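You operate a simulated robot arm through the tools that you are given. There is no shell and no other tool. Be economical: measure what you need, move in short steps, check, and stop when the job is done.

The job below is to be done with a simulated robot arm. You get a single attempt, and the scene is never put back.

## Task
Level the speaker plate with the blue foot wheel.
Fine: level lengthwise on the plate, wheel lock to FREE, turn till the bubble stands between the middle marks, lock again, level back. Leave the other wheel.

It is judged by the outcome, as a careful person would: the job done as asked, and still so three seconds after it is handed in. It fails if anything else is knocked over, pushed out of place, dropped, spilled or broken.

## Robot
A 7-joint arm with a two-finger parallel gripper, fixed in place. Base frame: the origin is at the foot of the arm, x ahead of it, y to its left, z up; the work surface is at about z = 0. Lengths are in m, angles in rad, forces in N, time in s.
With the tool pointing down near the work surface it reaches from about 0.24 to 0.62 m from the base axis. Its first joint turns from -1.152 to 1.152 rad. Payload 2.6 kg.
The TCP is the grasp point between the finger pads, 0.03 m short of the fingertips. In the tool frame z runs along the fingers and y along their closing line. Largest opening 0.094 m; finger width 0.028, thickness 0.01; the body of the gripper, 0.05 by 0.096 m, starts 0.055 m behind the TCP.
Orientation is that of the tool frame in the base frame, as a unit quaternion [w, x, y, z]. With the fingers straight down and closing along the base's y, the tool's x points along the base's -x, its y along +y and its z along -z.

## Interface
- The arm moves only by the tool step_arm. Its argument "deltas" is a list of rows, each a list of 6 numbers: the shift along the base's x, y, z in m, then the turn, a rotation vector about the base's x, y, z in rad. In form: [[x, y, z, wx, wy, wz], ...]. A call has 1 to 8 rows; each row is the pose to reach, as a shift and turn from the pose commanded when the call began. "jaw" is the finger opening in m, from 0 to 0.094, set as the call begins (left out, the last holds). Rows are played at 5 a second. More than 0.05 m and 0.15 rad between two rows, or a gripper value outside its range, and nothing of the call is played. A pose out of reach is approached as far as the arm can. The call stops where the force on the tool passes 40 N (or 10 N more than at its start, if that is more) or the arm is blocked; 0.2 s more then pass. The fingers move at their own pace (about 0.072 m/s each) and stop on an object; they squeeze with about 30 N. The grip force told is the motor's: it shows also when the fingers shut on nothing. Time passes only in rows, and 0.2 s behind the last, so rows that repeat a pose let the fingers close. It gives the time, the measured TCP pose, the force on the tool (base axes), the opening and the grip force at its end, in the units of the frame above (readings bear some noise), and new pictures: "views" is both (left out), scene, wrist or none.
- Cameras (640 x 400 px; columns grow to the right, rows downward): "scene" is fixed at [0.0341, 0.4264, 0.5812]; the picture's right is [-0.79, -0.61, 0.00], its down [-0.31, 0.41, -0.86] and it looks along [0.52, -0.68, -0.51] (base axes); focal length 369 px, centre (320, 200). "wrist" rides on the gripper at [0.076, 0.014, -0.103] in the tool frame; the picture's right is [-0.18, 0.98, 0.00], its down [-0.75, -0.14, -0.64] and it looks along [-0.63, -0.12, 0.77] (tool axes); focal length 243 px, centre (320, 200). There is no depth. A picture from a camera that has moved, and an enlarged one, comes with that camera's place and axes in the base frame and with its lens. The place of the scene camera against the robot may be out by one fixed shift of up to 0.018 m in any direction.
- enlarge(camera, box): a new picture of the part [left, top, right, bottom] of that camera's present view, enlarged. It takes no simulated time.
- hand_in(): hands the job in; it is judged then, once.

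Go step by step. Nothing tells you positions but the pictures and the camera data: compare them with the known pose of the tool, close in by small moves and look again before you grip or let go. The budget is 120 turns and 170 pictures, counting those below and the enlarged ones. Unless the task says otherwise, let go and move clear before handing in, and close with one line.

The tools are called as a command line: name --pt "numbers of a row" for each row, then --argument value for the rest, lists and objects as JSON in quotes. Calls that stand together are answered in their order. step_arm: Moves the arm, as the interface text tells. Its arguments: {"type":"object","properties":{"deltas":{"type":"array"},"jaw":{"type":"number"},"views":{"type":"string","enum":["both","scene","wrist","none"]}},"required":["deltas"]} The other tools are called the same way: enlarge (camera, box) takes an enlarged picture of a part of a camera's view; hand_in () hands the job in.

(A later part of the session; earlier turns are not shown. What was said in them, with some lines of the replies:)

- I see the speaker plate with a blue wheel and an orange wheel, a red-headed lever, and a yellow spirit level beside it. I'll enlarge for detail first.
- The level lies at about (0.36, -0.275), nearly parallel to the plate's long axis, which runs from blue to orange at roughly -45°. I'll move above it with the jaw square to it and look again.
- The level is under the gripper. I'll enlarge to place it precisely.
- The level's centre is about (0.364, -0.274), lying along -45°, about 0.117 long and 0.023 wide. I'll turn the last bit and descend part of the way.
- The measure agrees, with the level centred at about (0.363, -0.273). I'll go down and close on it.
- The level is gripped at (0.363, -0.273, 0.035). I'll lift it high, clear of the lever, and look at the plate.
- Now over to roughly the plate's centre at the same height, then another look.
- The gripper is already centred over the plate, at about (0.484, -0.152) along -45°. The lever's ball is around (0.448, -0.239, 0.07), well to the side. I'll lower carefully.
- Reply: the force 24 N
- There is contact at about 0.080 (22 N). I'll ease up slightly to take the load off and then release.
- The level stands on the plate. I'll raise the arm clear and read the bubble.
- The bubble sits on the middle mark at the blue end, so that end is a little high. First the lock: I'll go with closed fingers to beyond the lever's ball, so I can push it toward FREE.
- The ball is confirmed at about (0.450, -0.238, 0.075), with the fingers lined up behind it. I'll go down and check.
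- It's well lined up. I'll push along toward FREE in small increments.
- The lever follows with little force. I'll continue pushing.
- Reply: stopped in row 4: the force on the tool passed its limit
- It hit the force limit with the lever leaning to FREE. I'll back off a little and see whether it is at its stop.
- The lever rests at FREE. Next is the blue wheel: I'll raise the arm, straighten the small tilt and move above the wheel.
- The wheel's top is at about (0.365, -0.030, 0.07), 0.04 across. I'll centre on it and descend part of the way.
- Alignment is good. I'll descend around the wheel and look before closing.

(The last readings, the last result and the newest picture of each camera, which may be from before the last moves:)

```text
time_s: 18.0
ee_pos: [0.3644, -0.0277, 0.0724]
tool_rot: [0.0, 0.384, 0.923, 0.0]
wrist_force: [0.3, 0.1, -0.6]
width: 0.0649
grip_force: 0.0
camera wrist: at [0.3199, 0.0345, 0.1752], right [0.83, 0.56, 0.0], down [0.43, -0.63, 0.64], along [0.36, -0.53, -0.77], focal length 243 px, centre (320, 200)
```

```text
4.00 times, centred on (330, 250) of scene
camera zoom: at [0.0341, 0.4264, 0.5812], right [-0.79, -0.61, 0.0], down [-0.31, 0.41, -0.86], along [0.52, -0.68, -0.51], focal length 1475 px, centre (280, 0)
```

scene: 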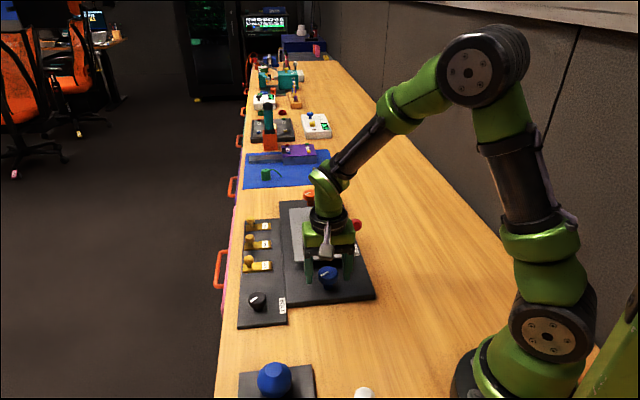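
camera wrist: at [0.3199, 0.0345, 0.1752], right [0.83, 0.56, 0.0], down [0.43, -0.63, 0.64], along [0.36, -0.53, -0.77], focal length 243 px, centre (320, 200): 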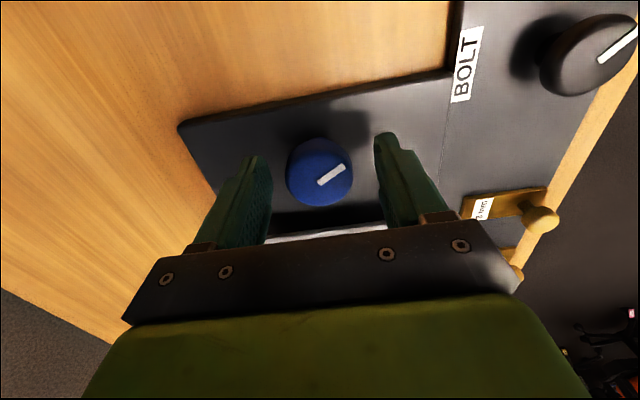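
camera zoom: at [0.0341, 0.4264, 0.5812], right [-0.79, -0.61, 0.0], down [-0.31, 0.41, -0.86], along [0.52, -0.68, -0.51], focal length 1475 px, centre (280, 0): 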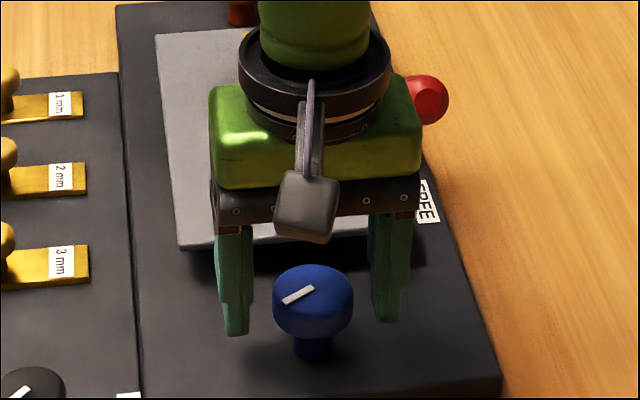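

The views put the cap's top nearer z = 0.058, so I'll go 10 mm lower. Then I'll close on the wheel.

step_arm --pt "0.0012 -0.0012 -0.005 0 0 0" --pt "0.0012 -0.0015 -0.011 0 0 0" --views "none"

step_arm --pt "0 0 0 0 0 0" --pt "0 0 0 0 0 0" --pt "0 0 0 0 0 0" --jaw 0.03

enlarge --camera "scene" --box '[280, 200, 380, 300]'

```text
time_s: 18.6
ee_pos: [0.364, -0.0303, 0.0609]
tool_rot: [0.0, 0.385, 0.923, 0.0]
wrist_force: [0.4, -0.2, 1.0]
width: 0.0649
grip_force: 0.0
```

```text
time_s: 19.4
ee_pos: [0.3621, -0.0305, 0.0622]
tool_rot: [0.0, 0.384, 0.923, -0.001]
wrist_force: [-5.8, -5.7, 1.0]
width: 0.0411
grip_force: 44.6
camera wrist: at [0.32, 0.0319, 0.1644], right [0.83, 0.56, 0.0], down [0.43, -0.63, 0.64], along [0.36, -0.53, -0.77], focal length 243 px, centre (320, 200)
```

scene: 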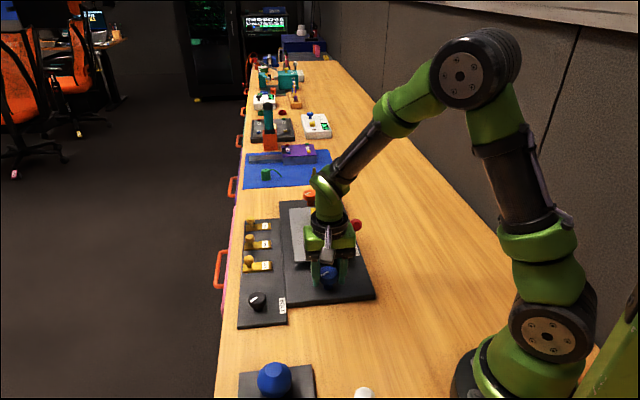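
wrist: 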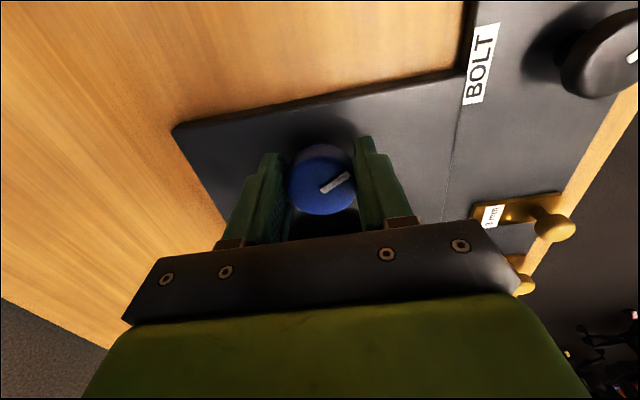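

```text
4.00 times, centred on (330, 250) of scene
camera zoom: at [0.0341, 0.4264, 0.5812], right [-0.79, -0.61, 0.0], down [-0.31, 0.41, -0.86], along [0.52, -0.68, -0.51], focal length 1475 px, centre (280, 0)
```

zoom: 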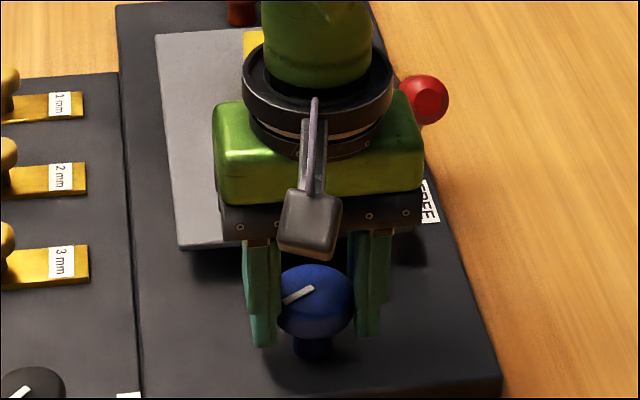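

The wheel is gripped. I'll try a turn of 0.4 rad counter-clockwise, and check that the wheel follows.

step_arm --pt "-0.0007 -0.0007 0 0 0 0.1" --pt "-0.0007 -0.0007 0 0 0 0.2" --pt "-0.0007 -0.0007 0 0 0 0.3" --pt "-0.0007 -0.0007 0 0 0 0.4"

enlarge --camera "scene" --box '[280, 200, 380, 300]'

```text
time_s: 20.4
ee_pos: [0.3616, -0.033, 0.0613]
tool_rot: [-0.001, 0.194, 0.981, -0.001]
wrist_force: [-10.9, -15.8, -1.6]
width: 0.0414
grip_force: 45.2
camera wrist: at [0.2973, 0.0082, 0.1645], right [0.54, 0.84, 0.0], down [0.65, -0.42, 0.64], along [0.54, -0.35, -0.77], focal length 243 px, centre (320, 200)
```

scene: 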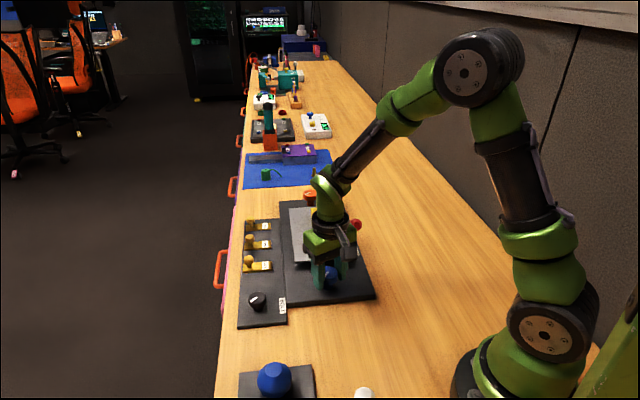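
wrist: 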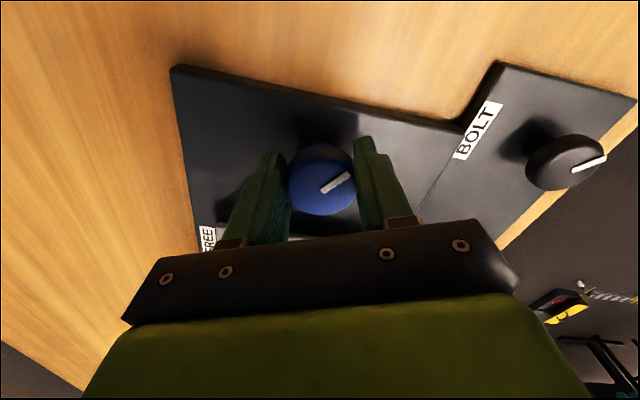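

```text
4.00 times, centred on (330, 250) of scene
camera zoom: at [0.0341, 0.4264, 0.5812], right [-0.79, -0.61, 0.0], down [-0.31, 0.41, -0.86], along [0.52, -0.68, -0.51], focal length 1475 px, centre (280, 0)
```

zoom: 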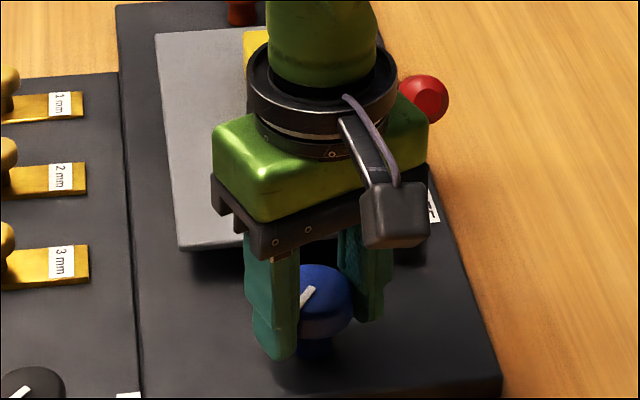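

The wheel followed. I'll release, rise and read the bubble.

step_arm --pt "0 0 0 0 0 0" --pt "0 0 0 0 0 0" --jaw 0.065 --views "none"

step_arm --pt "0 0 0.04 0 0 0" --pt "0 0 0.08 0 0 0" --pt "0.02 -0.02 0.12 0 0 0" --pt "0.04 -0.04 0.14 0 0 0" --views "wrist"

enlarge --camera "scene" --box '[280, 200, 380, 300]'

```text
time_s: 21.0
ee_pos: [0.3645, -0.0304, 0.062]
tool_rot: [0.0, 0.192, 0.981, 0.0]
wrist_force: [-0.2, -0.1, -0.3]
width: 0.0648
grip_force: 0.1
```

```text
time_s: 22.0
ee_pos: [0.4034, -0.07, 0.2036]
tool_rot: [0.001, 0.193, 0.981, 0.0]
wrist_force: [0.3, 0.0, 0.3]
width: 0.0649
grip_force: 0.1
camera wrist: at [0.338, -0.03, 0.3062], right [0.54, 0.84, 0.0], down [0.64, -0.41, 0.64], along [0.54, -0.35, -0.77], focal length 243 px, centre (320, 200)
```

wrist: 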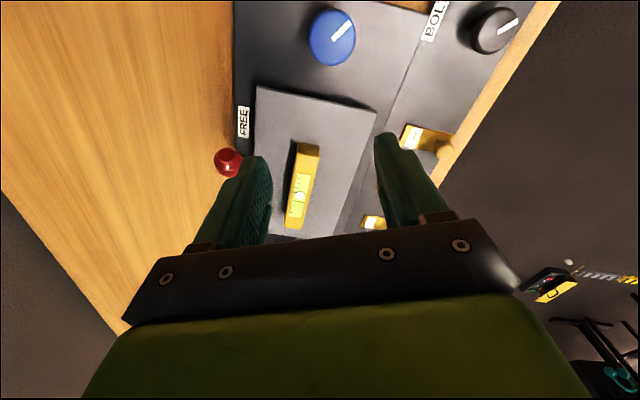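

```text
4.00 times, centred on (330, 250) of scene
camera zoom: at [0.034, 0.4265, 0.5812], right [-0.79, -0.61, 0.0], down [-0.31, 0.41, -0.86], along [0.52, -0.68, -0.51], focal length 1475 px, centre (280, 0)
```

zoom: 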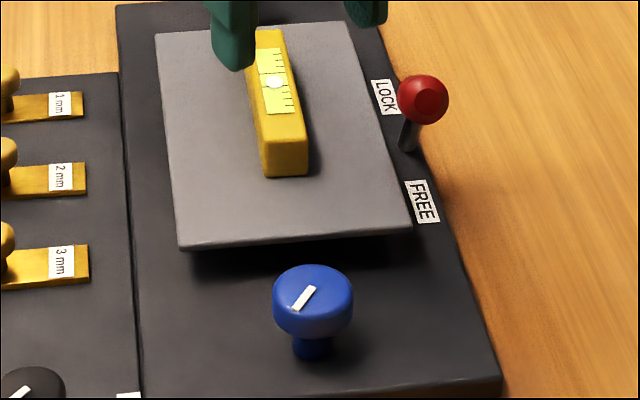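

enlarge --camera "wrist" --box '[270, 130, 340, 240]'

enlarge --camera "scene" --box '[290, 200, 350, 254]'

```text
3.64 times, centred on (305, 185) of wrist
camera zoom: at [0.338, -0.03, 0.3062], right [0.54, 0.84, 0.0], down [0.64, -0.41, 0.64], along [0.54, -0.35, -0.77], focal length 882 px, centre (374, 254)
```

zoom: 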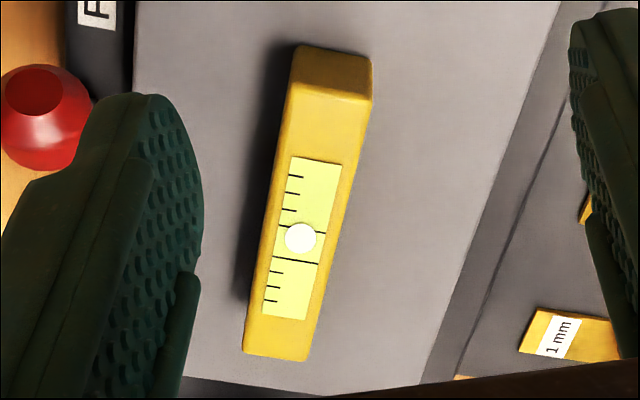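

```text
7.41 times, centred on (320, 227) of scene
camera zoom: at [0.034, 0.4265, 0.5812], right [-0.79, -0.61, 0.0], down [-0.31, 0.41, -0.86], along [0.52, -0.68, -0.51], focal length 2732 px, centre (320, 0)
```

zoom: 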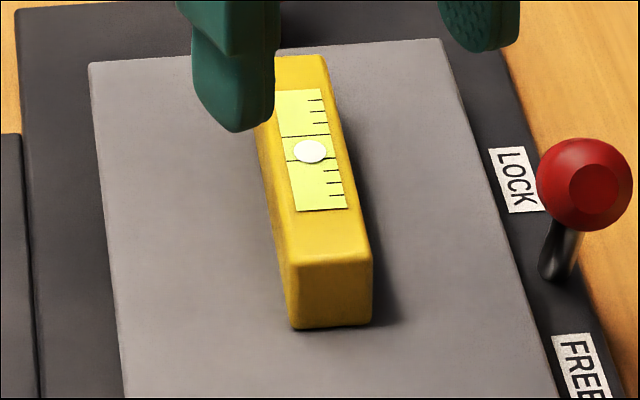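

0.4 rad counter-clockwise moved the bubble toward the centre, from about 0.43 of a mark spacing off to about 0.18. Roughly 0.3 rad more in the same direction is needed, so I'll regrip.

step_arm --pt "-0.02 0.02 -0.03 0 0 0" --pt "-0.042 0.039 -0.06 0 0 0" --pt "-0.042 0.039 -0.1 0 0 0" --pt "-0.042 0.039 -0.14 0 0 0" --views "wrist"

step_arm --pt "0 0 0 0 0 0" --pt "0 0 0 0 0 0" --pt "0 0 0 0 0 0" --jaw 0.03 --views "none"

```text
time_s: 23.0
ee_pos: [0.3612, -0.0339, 0.0601]
tool_rot: [0.0, 0.193, 0.981, 0.0]
wrist_force: [0.0, 0.2, -0.1]
width: 0.0649
grip_force: 0.0
camera wrist: at [0.2965, 0.0065, 0.1629], right [0.54, 0.84, 0.0], down [0.64, -0.42, 0.64], along [0.54, -0.35, -0.77], focal length 243 px, centre (320, 200)
```

wrist: 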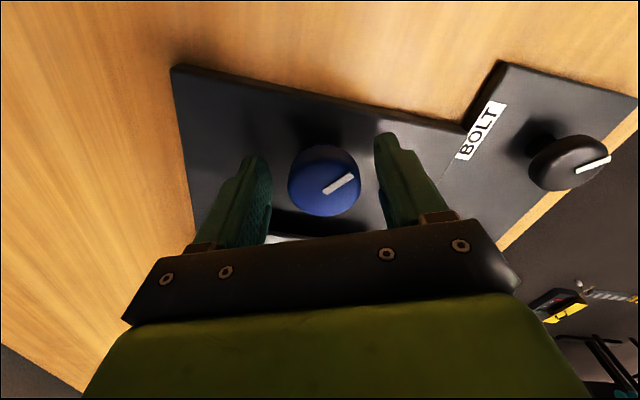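

```text
time_s: 23.8
ee_pos: [0.3626, -0.034, 0.0606]
tool_rot: [0.0, 0.191, 0.982, 0.0]
wrist_force: [8.2, 11.8, -11.8]
width: 0.0412
grip_force: 44.8
```

step_arm --pt "0.0008 0.0012 0 0 0 0.1" --pt "0.0008 0.0015 0 0 0 0.2" --pt "0.0008 0.0015 0 0 0 0.3" --views "wrist"

step_arm --pt "0 0 0 0 0 0" --pt "0 0 0 0 0 0" --jaw 0.065 --views "none"

step_arm --pt "0 0 0.04 0 0 0" --pt "0 0 0.08 0 0 -0.1" --pt "0.03 -0.03 0.12 0 0 -0.2" --pt "0.06 -0.06 0.14 0 0 -0.3" --pt "0.09 -0.09 0.14 0 0 -0.4" --pt "0.11 -0.12 0.14 0 0 -0.5" --views "wrist"

```text
time_s: 24.6
ee_pos: [0.3622, -0.036, 0.0613]
tool_rot: [-0.001, 0.045, 0.999, -0.002]
wrist_force: [6.2, -14.7, -23.4]
width: 0.0414
grip_force: 45.1
camera wrist: at [0.2875, -0.0144, 0.1633], right [0.27, 0.96, -0.01], down [0.74, -0.21, 0.64], along [0.62, -0.18, -0.77], focal length 243 px, centre (320, 200)
```

wrist: 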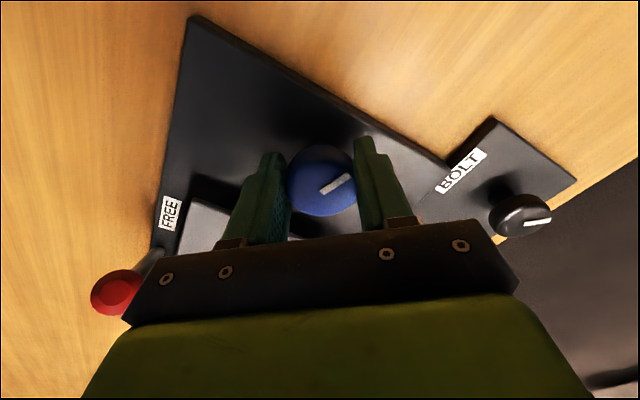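

```text
time_s: 25.2
ee_pos: [0.363, -0.0318, 0.062]
tool_rot: [0.0, 0.044, 0.999, 0.0]
wrist_force: [-0.5, 0.0, 0.0]
width: 0.0649
grip_force: 0.0
```

```text
refused: row 3 steps farther than a row can; nothing moved
```

step_arm --pt "0 0 0.04 0 0 0" --pt "0 0 0.08 0 0 -0.1" --pt "0.02 -0.02 0.12 0 0 -0.2" --pt "0.05 -0.05 0.14 0 0 -0.3" --pt "0.08 -0.08 0.14 0 0 -0.4" --pt "0.11 -0.11 0.14 0 0 -0.5" --pt "0.12 -0.12 0.14 0 0 -0.6" --pt "0.12 -0.12 0.14 0 0 -0.7" --views "wrist"

enlarge --camera "wrist" --box '[250, 30, 390, 160]'

enlarge --camera "scene" --box '[290, 200, 350, 254]'

```text
time_s: 27.0
ee_pos: [0.4837, -0.1514, 0.2023]
tool_rot: [0.001, 0.385, 0.923, 0.0]
wrist_force: [-0.2, -1.1, 0.0]
width: 0.0651
grip_force: 0.1
camera wrist: at [0.4392, -0.0882, 0.3052], right [0.83, 0.56, 0.0], down [0.43, -0.63, 0.64], along [0.36, -0.53, -0.77], focal length 243 px, centre (320, 200)
```

wrist: 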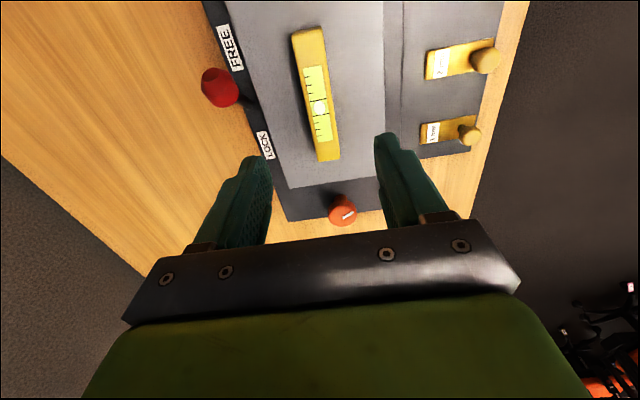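

```text
3.08 times, centred on (320, 95) of wrist
camera zoom: at [0.4392, -0.0882, 0.3052], right [0.83, 0.56, 0.0], down [0.43, -0.63, 0.64], along [0.36, -0.53, -0.77], focal length 746 px, centre (320, 523)
```

zoom: 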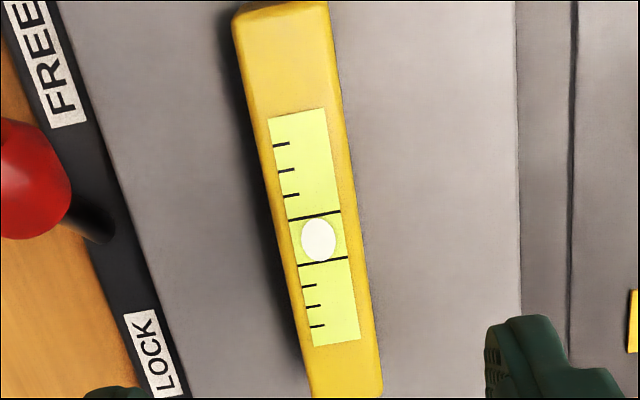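

```text
7.41 times, centred on (320, 227) of scene
camera zoom: at [0.0341, 0.4264, 0.5812], right [-0.79, -0.61, 0.0], down [-0.31, 0.41, -0.86], along [0.52, -0.68, -0.51], focal length 2732 px, centre (320, 0)
```

zoom: 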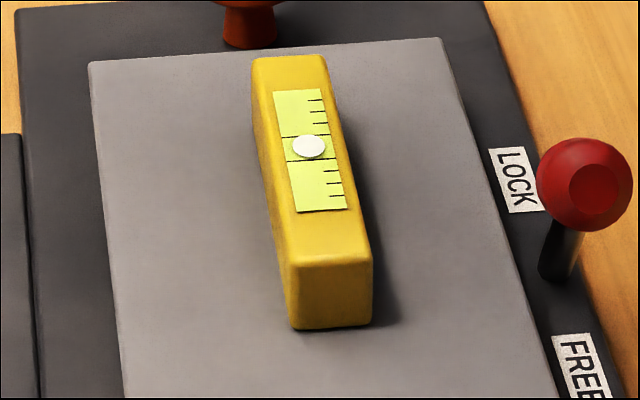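

The bubble now stands between the middle marks in both views. Next I'll lock again: closed fingers to the FREE side of the lever's ball.

step_arm --pt "-0.04 0 0 0 0 0" --pt "-0.08 0 0 0 0 0" --pt "-0.119 -0.003 0 0 0 0" --pt "-0.119 -0.003 -0.03 0 0 0" --pt "-0.119 -0.003 -0.07 0 0 0" --jaw 0.0

```text
time_s: 28.2
ee_pos: [0.363, -0.1536, 0.1322]
tool_rot: [0.0, 0.384, 0.923, 0.0]
wrist_force: [0.2, -0.3, -0.3]
width: 0.0
grip_force: 29.8
camera wrist: at [0.3183, -0.0913, 0.235], right [0.83, 0.56, 0.0], down [0.43, -0.63, 0.64], along [0.36, -0.53, -0.77], focal length 243 px, centre (320, 200)
```

scene: 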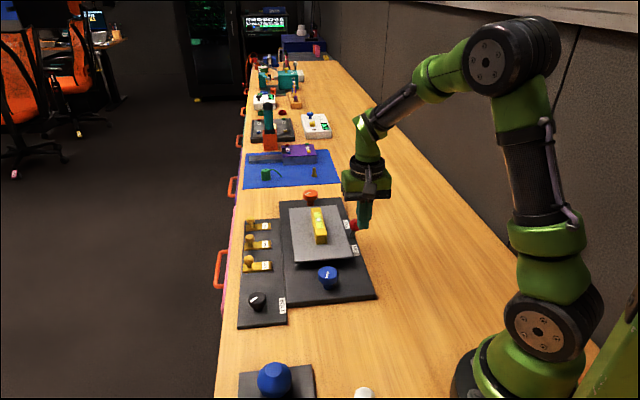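
wrist: 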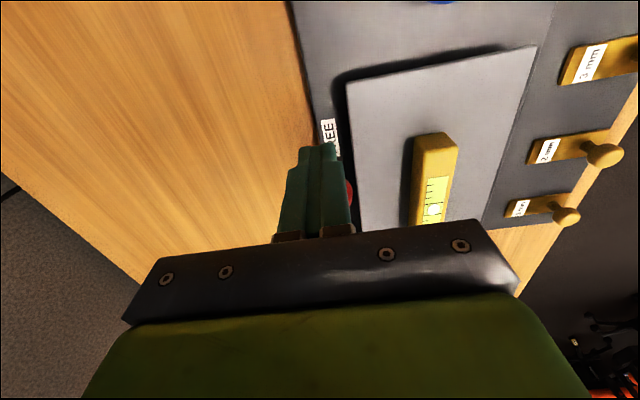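

step_arm --pt "0 0 -0.025 0 0 0" --pt "0 0 -0.044 0 0 0" --views "none"

enlarge --camera "scene" --box '[290, 180, 400, 280]'

```text
time_s: 28.8
ee_pos: [0.3618, -0.154, 0.0868]
tool_rot: [0.0, 0.384, 0.923, 0.001]
wrist_force: [0.1, -0.8, 0.4]
width: 0.0
grip_force: 30.4
```

```text
4.00 times, centred on (345, 230) of scene
camera zoom: at [0.0341, 0.4264, 0.5812], right [-0.79, -0.61, 0.0], down [-0.31, 0.41, -0.86], along [0.52, -0.68, -0.51], focal length 1475 px, centre (220, 80)
```

zoom: 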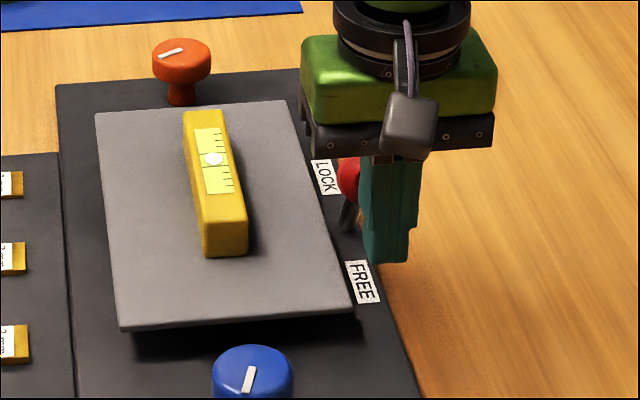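

step_arm --pt "0.0106 -0.0106 0 0 0 0" --pt "0.0212 -0.0212 0 0 0 0" --pt "0.0318 -0.0318 0 0 0 0" --pt "0.0389 -0.0389 0 0 0 0" --pt "0.046 -0.046 0 0 0 0"

enlarge --camera "scene" --box '[290, 180, 400, 280]'

```text
time_s: 29.7
ee_pos: [0.3996, -0.1889, 0.0929]
tool_rot: [0.007, 0.385, 0.923, 0.0]
wrist_force: [0.2, -0.9, 3.3]
width: 0.0
grip_force: 29.6
stopped in row 4: the force on the tool passed its limit (the readings are from after the stop); the commanded pose is now the measured one
camera wrist: at [0.3553, -0.1258, 0.1948], right [0.83, 0.56, 0.01], down [0.42, -0.63, 0.65], along [0.37, -0.54, -0.76], focal length 243 px, centre (320, 200)
```

scene: 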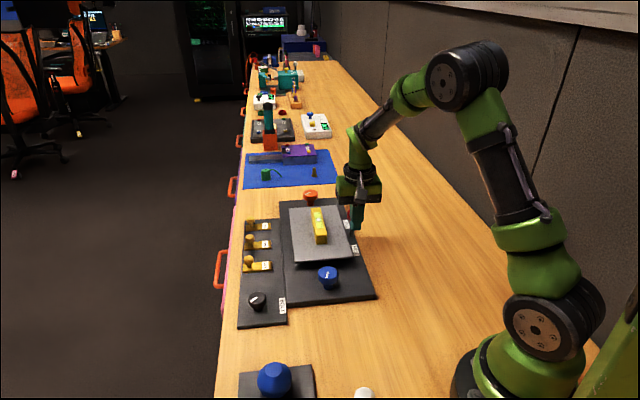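
wrist: 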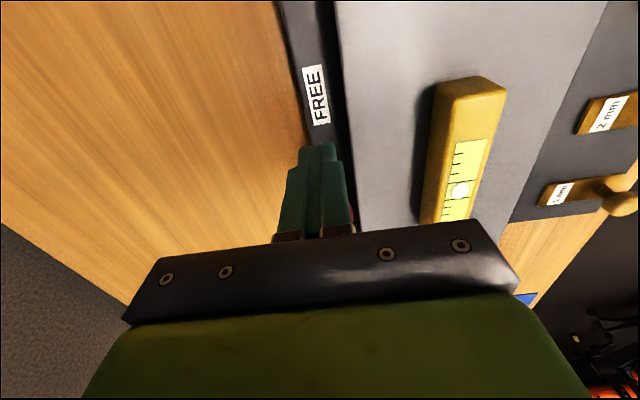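

```text
4.00 times, centred on (345, 230) of scene
camera zoom: at [0.0341, 0.4264, 0.5812], right [-0.79, -0.61, 0.0], down [-0.31, 0.41, -0.86], along [0.52, -0.68, -0.51], focal length 1475 px, centre (220, 80)
```

zoom: 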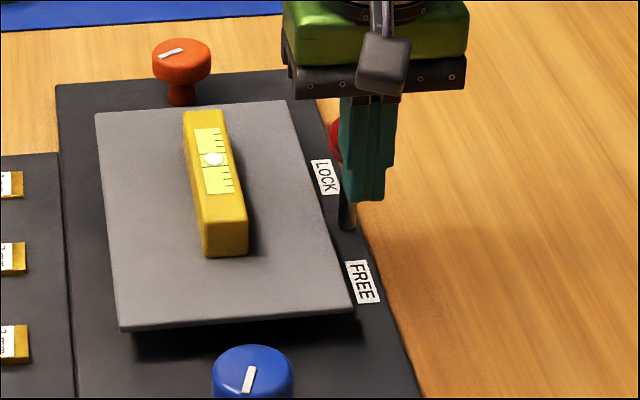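

The lever is about upright and the force limit tripped midway. I'll carry on with smaller steps.

step_arm --pt "0.004 -0.004 -0.002 0 0 0" --pt "0.008 -0.008 -0.003 0 0 0" --pt "0.012 -0.012 -0.004 0 0 0" --pt "0.016 -0.016 -0.004 0 0 0" --pt "0.02 -0.02 -0.004 0 0 0"

enlarge --camera "scene" --box '[290, 180, 400, 280]'

```text
time_s: 30.9
ee_pos: [0.4197, -0.2081, 0.0886]
tool_rot: [0.005, 0.384, 0.923, 0.0]
wrist_force: [-0.3, 0.9, -0.3]
width: 0.0
grip_force: 30.0
camera wrist: at [0.3748, -0.145, 0.1904], right [0.83, 0.56, 0.0], down [0.42, -0.63, 0.65], along [0.37, -0.54, -0.76], focal length 243 px, centre (320, 200)
```

scene: 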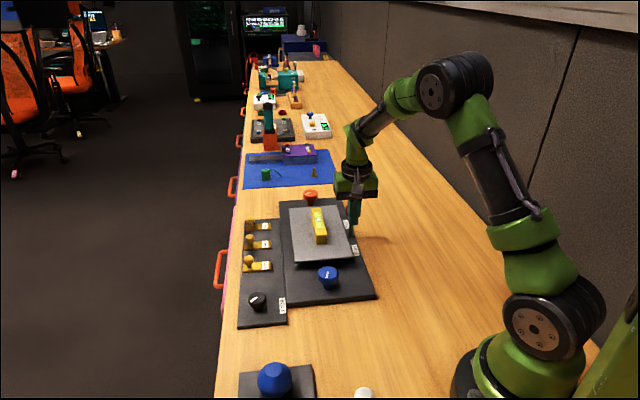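
wrist: 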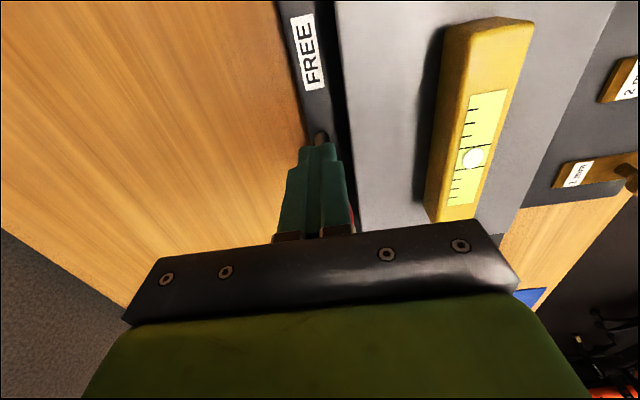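

```text
4.00 times, centred on (345, 230) of scene
camera zoom: at [0.0341, 0.4264, 0.5812], right [-0.79, -0.61, 0.0], down [-0.31, 0.41, -0.86], along [0.52, -0.68, -0.51], focal length 1475 px, centre (220, 80)
```

zoom: 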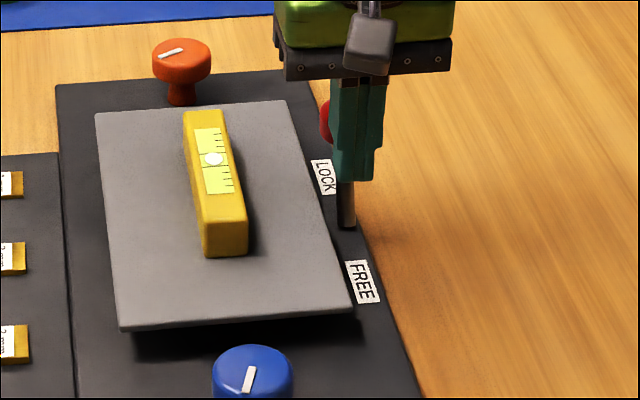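

step_arm --pt "0.004 -0.004 0 0 0 0" --pt "0.007 -0.007 0 0 0 0" --pt "0.01 -0.01 0 0 0 0" --pt "0.012 -0.012 0 0 0 0" --pt "0.014 -0.014 0 0 0 0" --views "none"

enlarge --camera "scene" --box '[290, 180, 400, 280]'

```text
time_s: 31.7
ee_pos: [0.4258, -0.2149, 0.0879]
tool_rot: [-0.001, 0.387, 0.922, 0.003]
wrist_force: [-4.7, 3.0, 5.9]
width: 0.0
grip_force: 30.3
stopped in row 3: the force on the tool passed its limit (the readings are from after the stop); the commanded pose is now the measured one
```

```text
4.00 times, centred on (345, 230) of scene
camera zoom: at [0.034, 0.4264, 0.5812], right [-0.79, -0.61, 0.0], down [-0.31, 0.41, -0.86], along [0.52, -0.68, -0.51], focal length 1475 px, centre (220, 80)
```

zoom: 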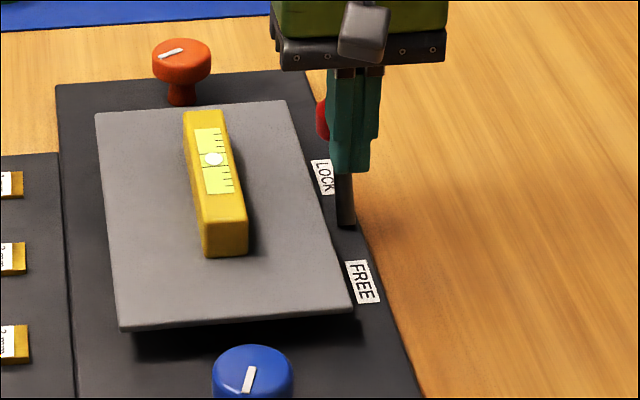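

It reached the stop. I'll back off, rise and check the lever and bubble.

step_arm --pt "-0.02 0.02 0 0 0 0" --pt "-0.03 0.03 0.04 0 0 0" --pt "-0.03 0.03 0.09 0 0 0" --pt "0.0 0.0 0.12 0 0 0" --pt "0.03 0.03 0.12 0 0 0" --pt "0.059 0.063 0.12 0 0 0" --jaw 0.0

enlarge --camera "scene" --box '[290, 170, 400, 270]'

enlarge --camera "wrist" --box '[250, 30, 390, 160]'

enlarge --camera "scene" --box '[290, 200, 350, 254]'

```text
refused: row 4 steps farther than a row can; nothing moved
```

```text
4.00 times, centred on (345, 220) of scene
camera zoom: at [0.034, 0.4264, 0.5812], right [-0.79, -0.61, 0.0], down [-0.31, 0.41, -0.86], along [0.52, -0.68, -0.51], focal length 1475 px, centre (220, 120)
```

zoom: 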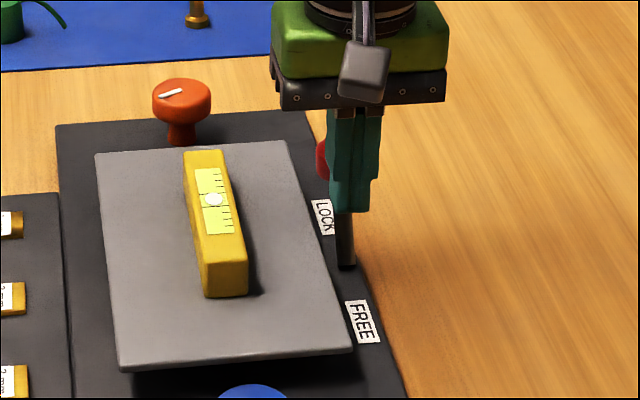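

```text
3.08 times, centred on (320, 95) of wrist
camera zoom: at [0.3831, -0.1526, 0.1914], right [0.83, 0.56, 0.0], down [0.43, -0.64, 0.64], along [0.36, -0.53, -0.77], focal length 746 px, centre (320, 523)
```

zoom: 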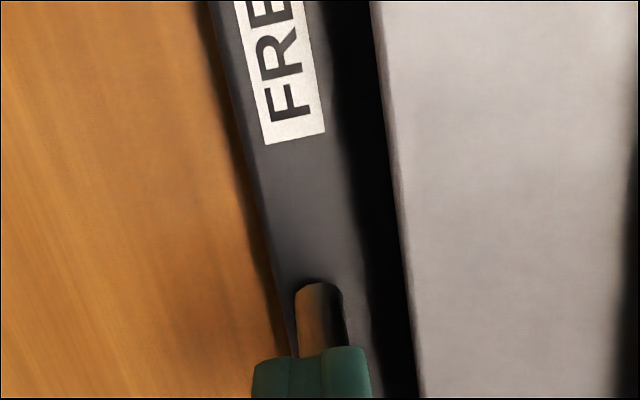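

```text
7.41 times, centred on (320, 227) of scene
camera zoom: at [0.034, 0.4264, 0.5812], right [-0.79, -0.61, 0.0], down [-0.31, 0.41, -0.86], along [0.52, -0.68, -0.51], focal length 2732 px, centre (320, 0)
```

zoom: 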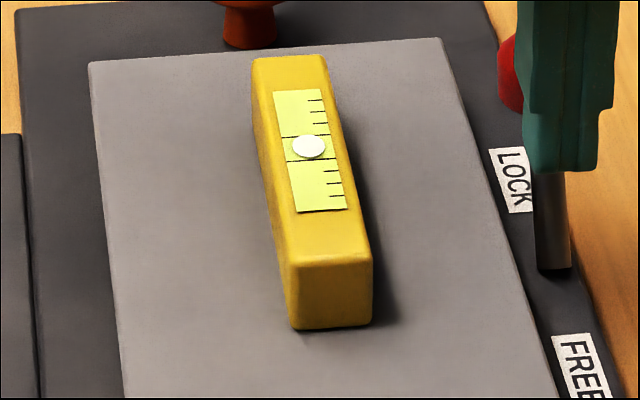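

step_arm --pt "-0.02 0.02 0 0 0 0" --pt "-0.03 0.03 0.03 0 0 0" --pt "-0.03 0.03 0.075 0 0 0" --pt "-0.01 0.03 0.114 0 0 0" --pt "0.025 0.045 0.114 0 0 0" --pt "0.059 0.062 0.114 0 0 0" --jaw 0.0

enlarge --camera "scene" --box '[290, 170, 400, 270]'

enlarge --camera "wrist" --box '[250, 30, 390, 160]'

enlarge --camera "scene" --box '[290, 200, 350, 254]'

```text
time_s: 33.1
ee_pos: [0.4883, -0.1527, 0.2001]
tool_rot: [0.0, 0.387, 0.922, 0.002]
wrist_force: [0.4, 0.3, 0.5]
width: 0.0
grip_force: 30.2
camera wrist: at [0.445, -0.0894, 0.3043], right [0.83, 0.56, 0.0], down [0.43, -0.64, 0.64], along [0.36, -0.53, -0.77], focal length 243 px, centre (320, 200)
```

scene: 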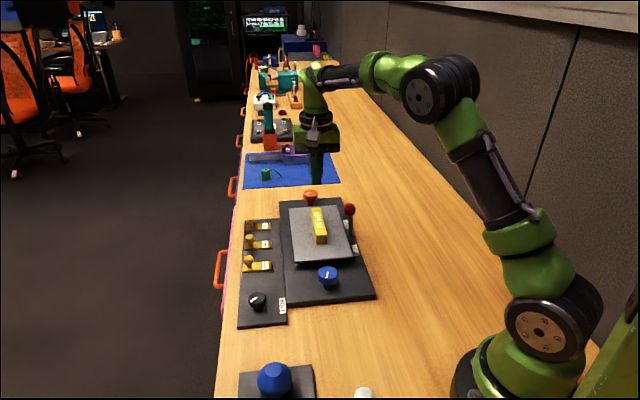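
wrist: 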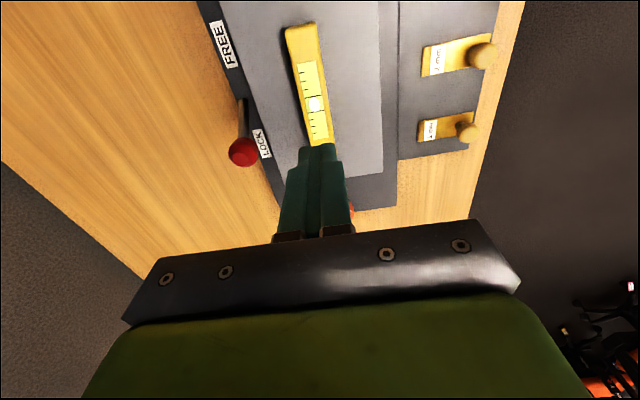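

```text
4.00 times, centred on (345, 220) of scene
camera zoom: at [0.034, 0.4264, 0.5812], right [-0.79, -0.61, 0.0], down [-0.31, 0.41, -0.86], along [0.52, -0.68, -0.51], focal length 1475 px, centre (220, 120)
```

zoom: 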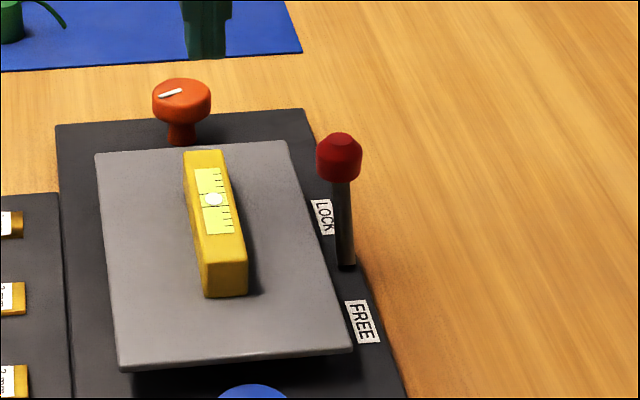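

```text
3.08 times, centred on (320, 95) of wrist
camera zoom: at [0.445, -0.0894, 0.3043], right [0.83, 0.56, 0.0], down [0.43, -0.64, 0.64], along [0.36, -0.53, -0.77], focal length 746 px, centre (320, 523)
```

zoom: 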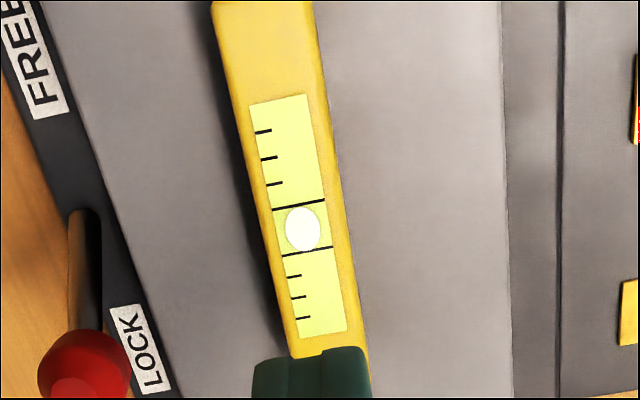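

```text
7.41 times, centred on (320, 227) of scene
camera zoom: at [0.034, 0.4264, 0.5812], right [-0.79, -0.61, 0.0], down [-0.31, 0.41, -0.86], along [0.52, -0.68, -0.51], focal length 2732 px, centre (320, 0)
```

zoom: 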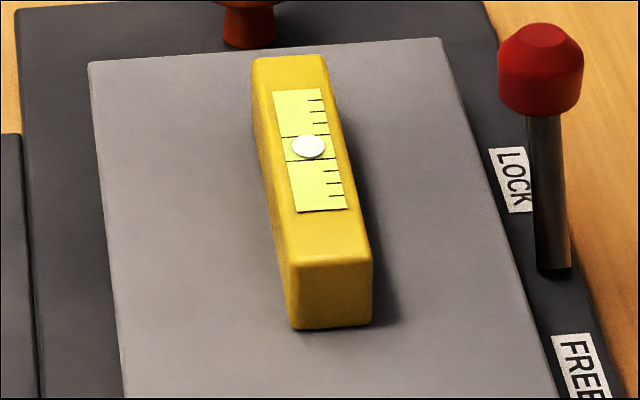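

The lever is back at LOCK and the bubble is still between the middle marks. Now I'll pick up the level; the camera data puts the TCP about 4 mm off the placing pose, so I'll correct that.

step_arm --pt "-0.004 -0.0012 0 0 0 0" --pt "-0.004 -0.0012 -0.04 0 0 0" --pt "-0.004 -0.0012 -0.075 0 0 0" --jaw 0.055 --views "wrist"

```text
time_s: 33.9
ee_pos: [0.4835, -0.1534, 0.1271]
tool_rot: [0.0, 0.386, 0.922, 0.002]
wrist_force: [1.5, -0.7, -0.2]
width: 0.0549
grip_force: 0.0
camera wrist: at [0.4397, -0.0909, 0.2302], right [0.83, 0.56, 0.0], down [0.43, -0.64, 0.64], along [0.36, -0.53, -0.77], focal length 243 px, centre (320, 200)
```

wrist: 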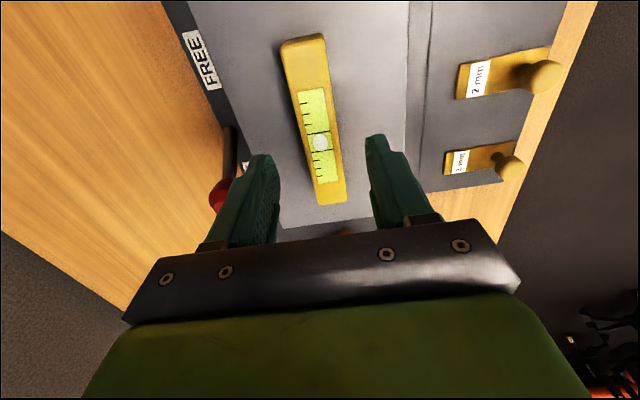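

step_arm --pt "0.001 0 -0.025 0 0 0" --pt "0.001 0 -0.0455 0 0 0" --views "wrist"

step_arm --pt "0 0 0 0 0 0" --pt "0 0 0 0 0 0" --pt "0 0 0 0 0 0" --jaw 0.015 --views "wrist"

```text
time_s: 34.5
ee_pos: [0.4841, -0.1529, 0.0822]
tool_rot: [0.0, 0.385, 0.923, 0.002]
wrist_force: [0.0, -0.2, 0.6]
width: 0.0551
grip_force: 0.0
camera wrist: at [0.4405, -0.0907, 0.1854], right [0.83, 0.56, 0.0], down [0.43, -0.64, 0.64], along [0.36, -0.53, -0.77], focal length 243 px, centre (320, 200)
```

wrist: 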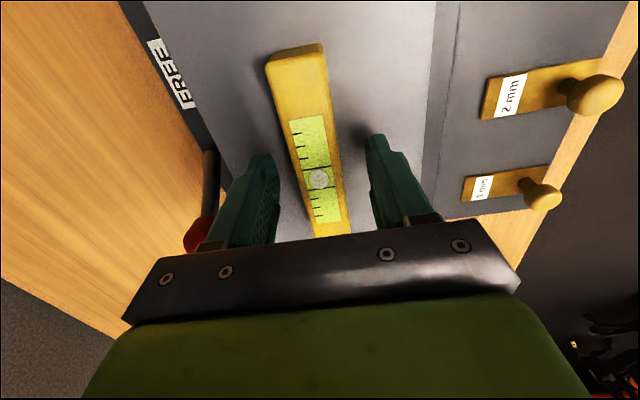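

```text
time_s: 35.3
ee_pos: [0.4832, -0.1536, 0.0822]
tool_rot: [-0.001, 0.386, 0.923, 0.002]
wrist_force: [-1.1, 0.1, 0.0]
width: 0.0254
grip_force: 29.6
camera wrist: at [0.4404, -0.0906, 0.1857], right [0.83, 0.56, 0.0], down [0.43, -0.64, 0.64], along [0.36, -0.53, -0.77], focal length 243 px, centre (320, 200)
```

wrist: 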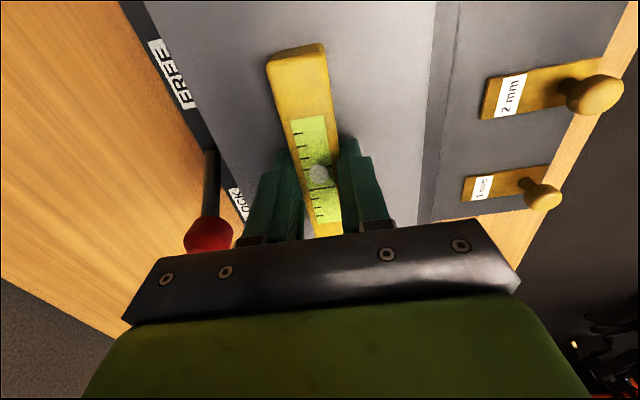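

The level is gripped. I'll lift it and carry it back over its first place.

step_arm --pt "0 0 0.03 0 0 0" --pt "0 0 0.075 0 0 0" --pt "0 0 0.12 0 0 0" --pt "-0.03 -0.03 0.125 0 0 0" --pt "-0.06 -0.06 0.125 0 0 0" --pt "-0.09 -0.09 0.125 0 0 0" --pt "-0.12 -0.119 0.125 0 0 0"

step_arm --pt "0 0 -0.045 0 0 0" --pt "0 0 -0.09 0 0 0" --pt "0 0 -0.13 0 0 0" --pt "0 0 -0.16 0 0 0"

```text
time_s: 36.9
ee_pos: [0.3622, -0.2753, 0.2081]
tool_rot: [0.0, 0.385, 0.923, 0.003]
wrist_force: [-0.4, 0.0, -0.8]
width: 0.0253
grip_force: 30.5
camera wrist: at [0.3189, -0.2132, 0.3114], right [0.83, 0.56, 0.0], down [0.43, -0.64, 0.64], along [0.36, -0.53, -0.77], focal length 243 px, centre (320, 200)
```

scene: 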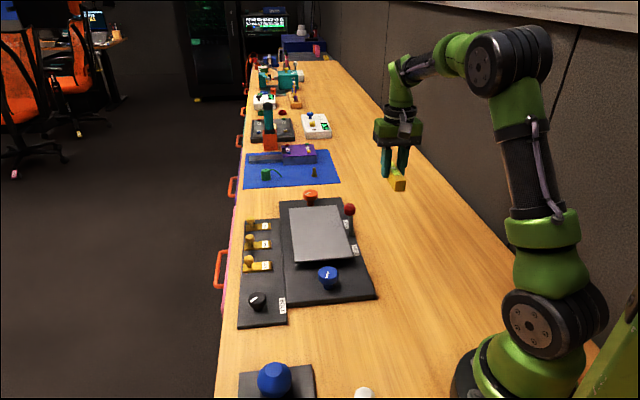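
wrist: 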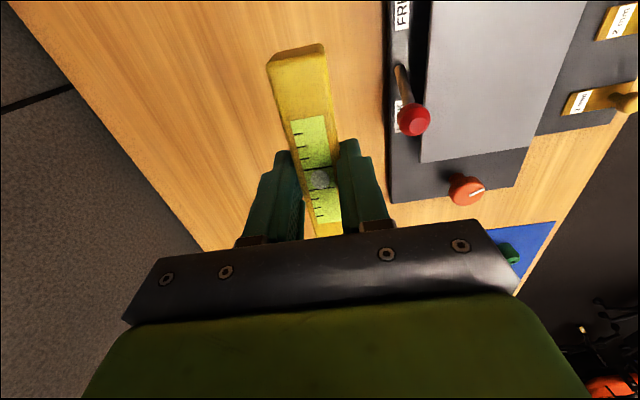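

```text
time_s: 37.9
ee_pos: [0.3632, -0.2743, 0.046]
tool_rot: [0.0, 0.387, 0.922, 0.002]
wrist_force: [-0.7, 0.8, -0.9]
width: 0.0252
grip_force: 29.9
camera wrist: at [0.3199, -0.2108, 0.1495], right [0.83, 0.56, 0.0], down [0.43, -0.64, 0.64], along [0.36, -0.53, -0.77], focal length 243 px, centre (320, 200)
```

scene: 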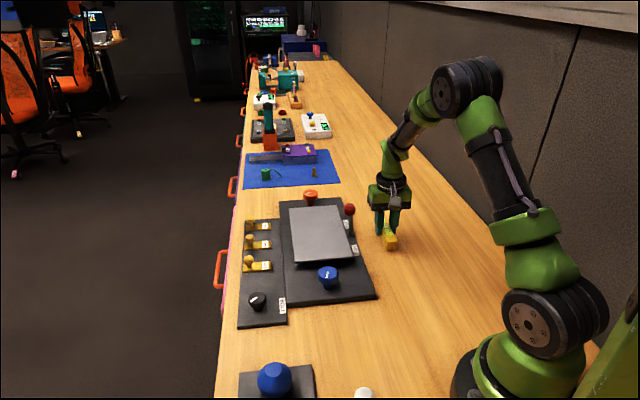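
wrist: 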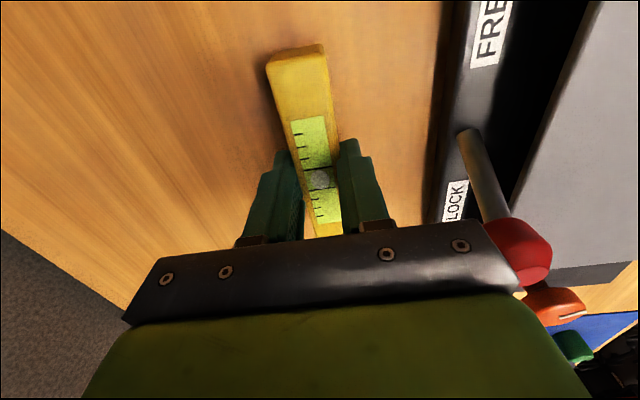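

step_arm --pt "0.0005 0.0008 -0.004 0 0 0" --pt "0.0005 0.0008 -0.0075 0 0 0" --views "none"

```text
time_s: 38.5
ee_pos: [0.3634, -0.2723, 0.0391]
tool_rot: [0.0, 0.386, 0.922, 0.003]
wrist_force: [0.1, -0.7, 0.3]
width: 0.0252
grip_force: 29.5
```

step_arm --pt "0 0 -0.001 0 0 0" --pt "0 0 -0.002 0 0 0" --views "none"

```text
time_s: 39.1
ee_pos: [0.3642, -0.272, 0.0372]
tool_rot: [0.0, 0.387, 0.922, 0.002]
wrist_force: [-2.2, 2.0, 5.7]
width: 0.0251
grip_force: 30.6
```

The level touches the table lightly (6 N). I'll release it and rise.

step_arm --pt "0 0 0 0 0 0" --pt "0 0 0 0 0 0" --jaw 0.06 --views "none"

step_arm --pt "0 0 0.03 0 0 0" --pt "0 0 0.08 0 0 0" --pt "0 0 0.13 0 0 0" --pt "0 0 0.18 0 0 0" --pt "-0.04 0 0.2 0 0 0"

enlarge --camera "scene" --box '[220, 170, 420, 330]'

```text
time_s: 39.7
ee_pos: [0.3636, -0.2721, 0.0367]
tool_rot: [-0.001, 0.387, 0.922, 0.002]
wrist_force: [0.7, -0.3, 0.4]
width: 0.0598
grip_force: 0.0
```

```text
time_s: 40.9
ee_pos: [0.3214, -0.2704, 0.2363]
tool_rot: [-0.001, 0.386, 0.922, 0.003]
wrist_force: [-0.1, 0.2, -0.5]
width: 0.0599
grip_force: 0.0
camera wrist: at [0.2773, -0.2088, 0.3402], right [0.83, 0.56, 0.0], down [0.43, -0.64, 0.64], along [0.36, -0.53, -0.77], focal length 243 px, centre (320, 200)
```

scene: 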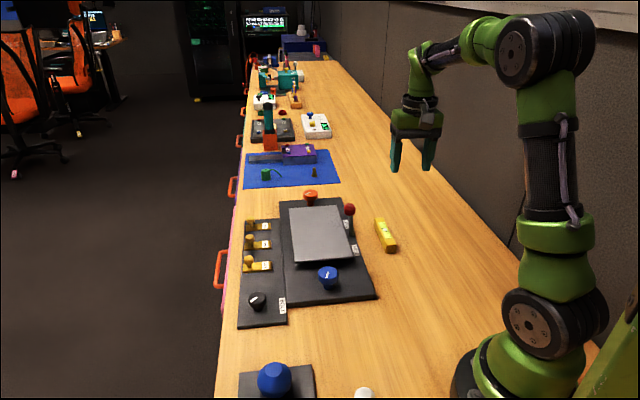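
wrist: 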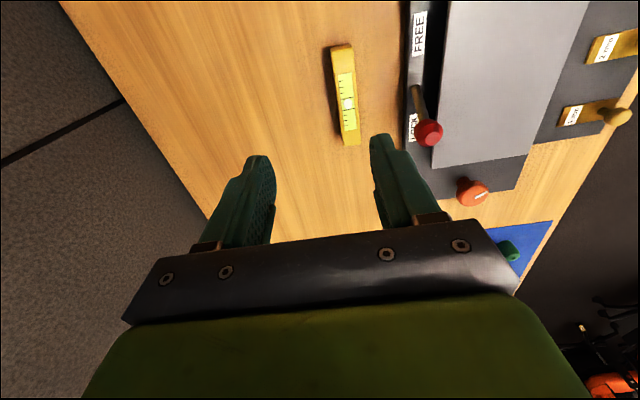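

```text
2.50 times, centred on (320, 250) of scene
camera zoom: at [0.0341, 0.4264, 0.5812], right [-0.79, -0.61, 0.0], down [-0.31, 0.41, -0.86], along [0.52, -0.68, -0.51], focal length 922 px, centre (320, 75)
```

zoom: 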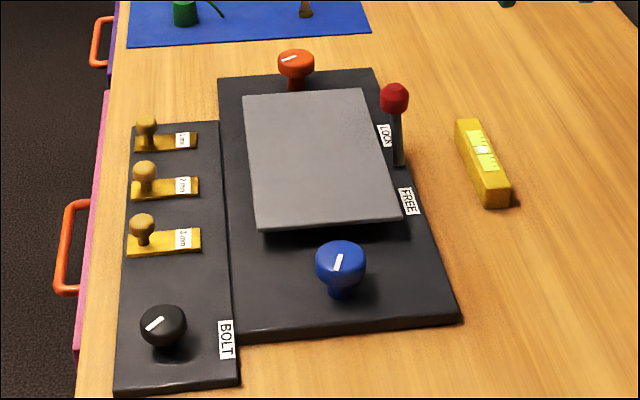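

The level is back where it was, the lever is at LOCK, only the blue wheel has changed, and the arm is clear. I'm handing in.

hand_in

```text
The job is handed in.
```

I levelled the speaker plate with the blue wheel: the bubble stood between the middle marks after I locked it again, the level is back in its place, and I left the orange wheel alone.
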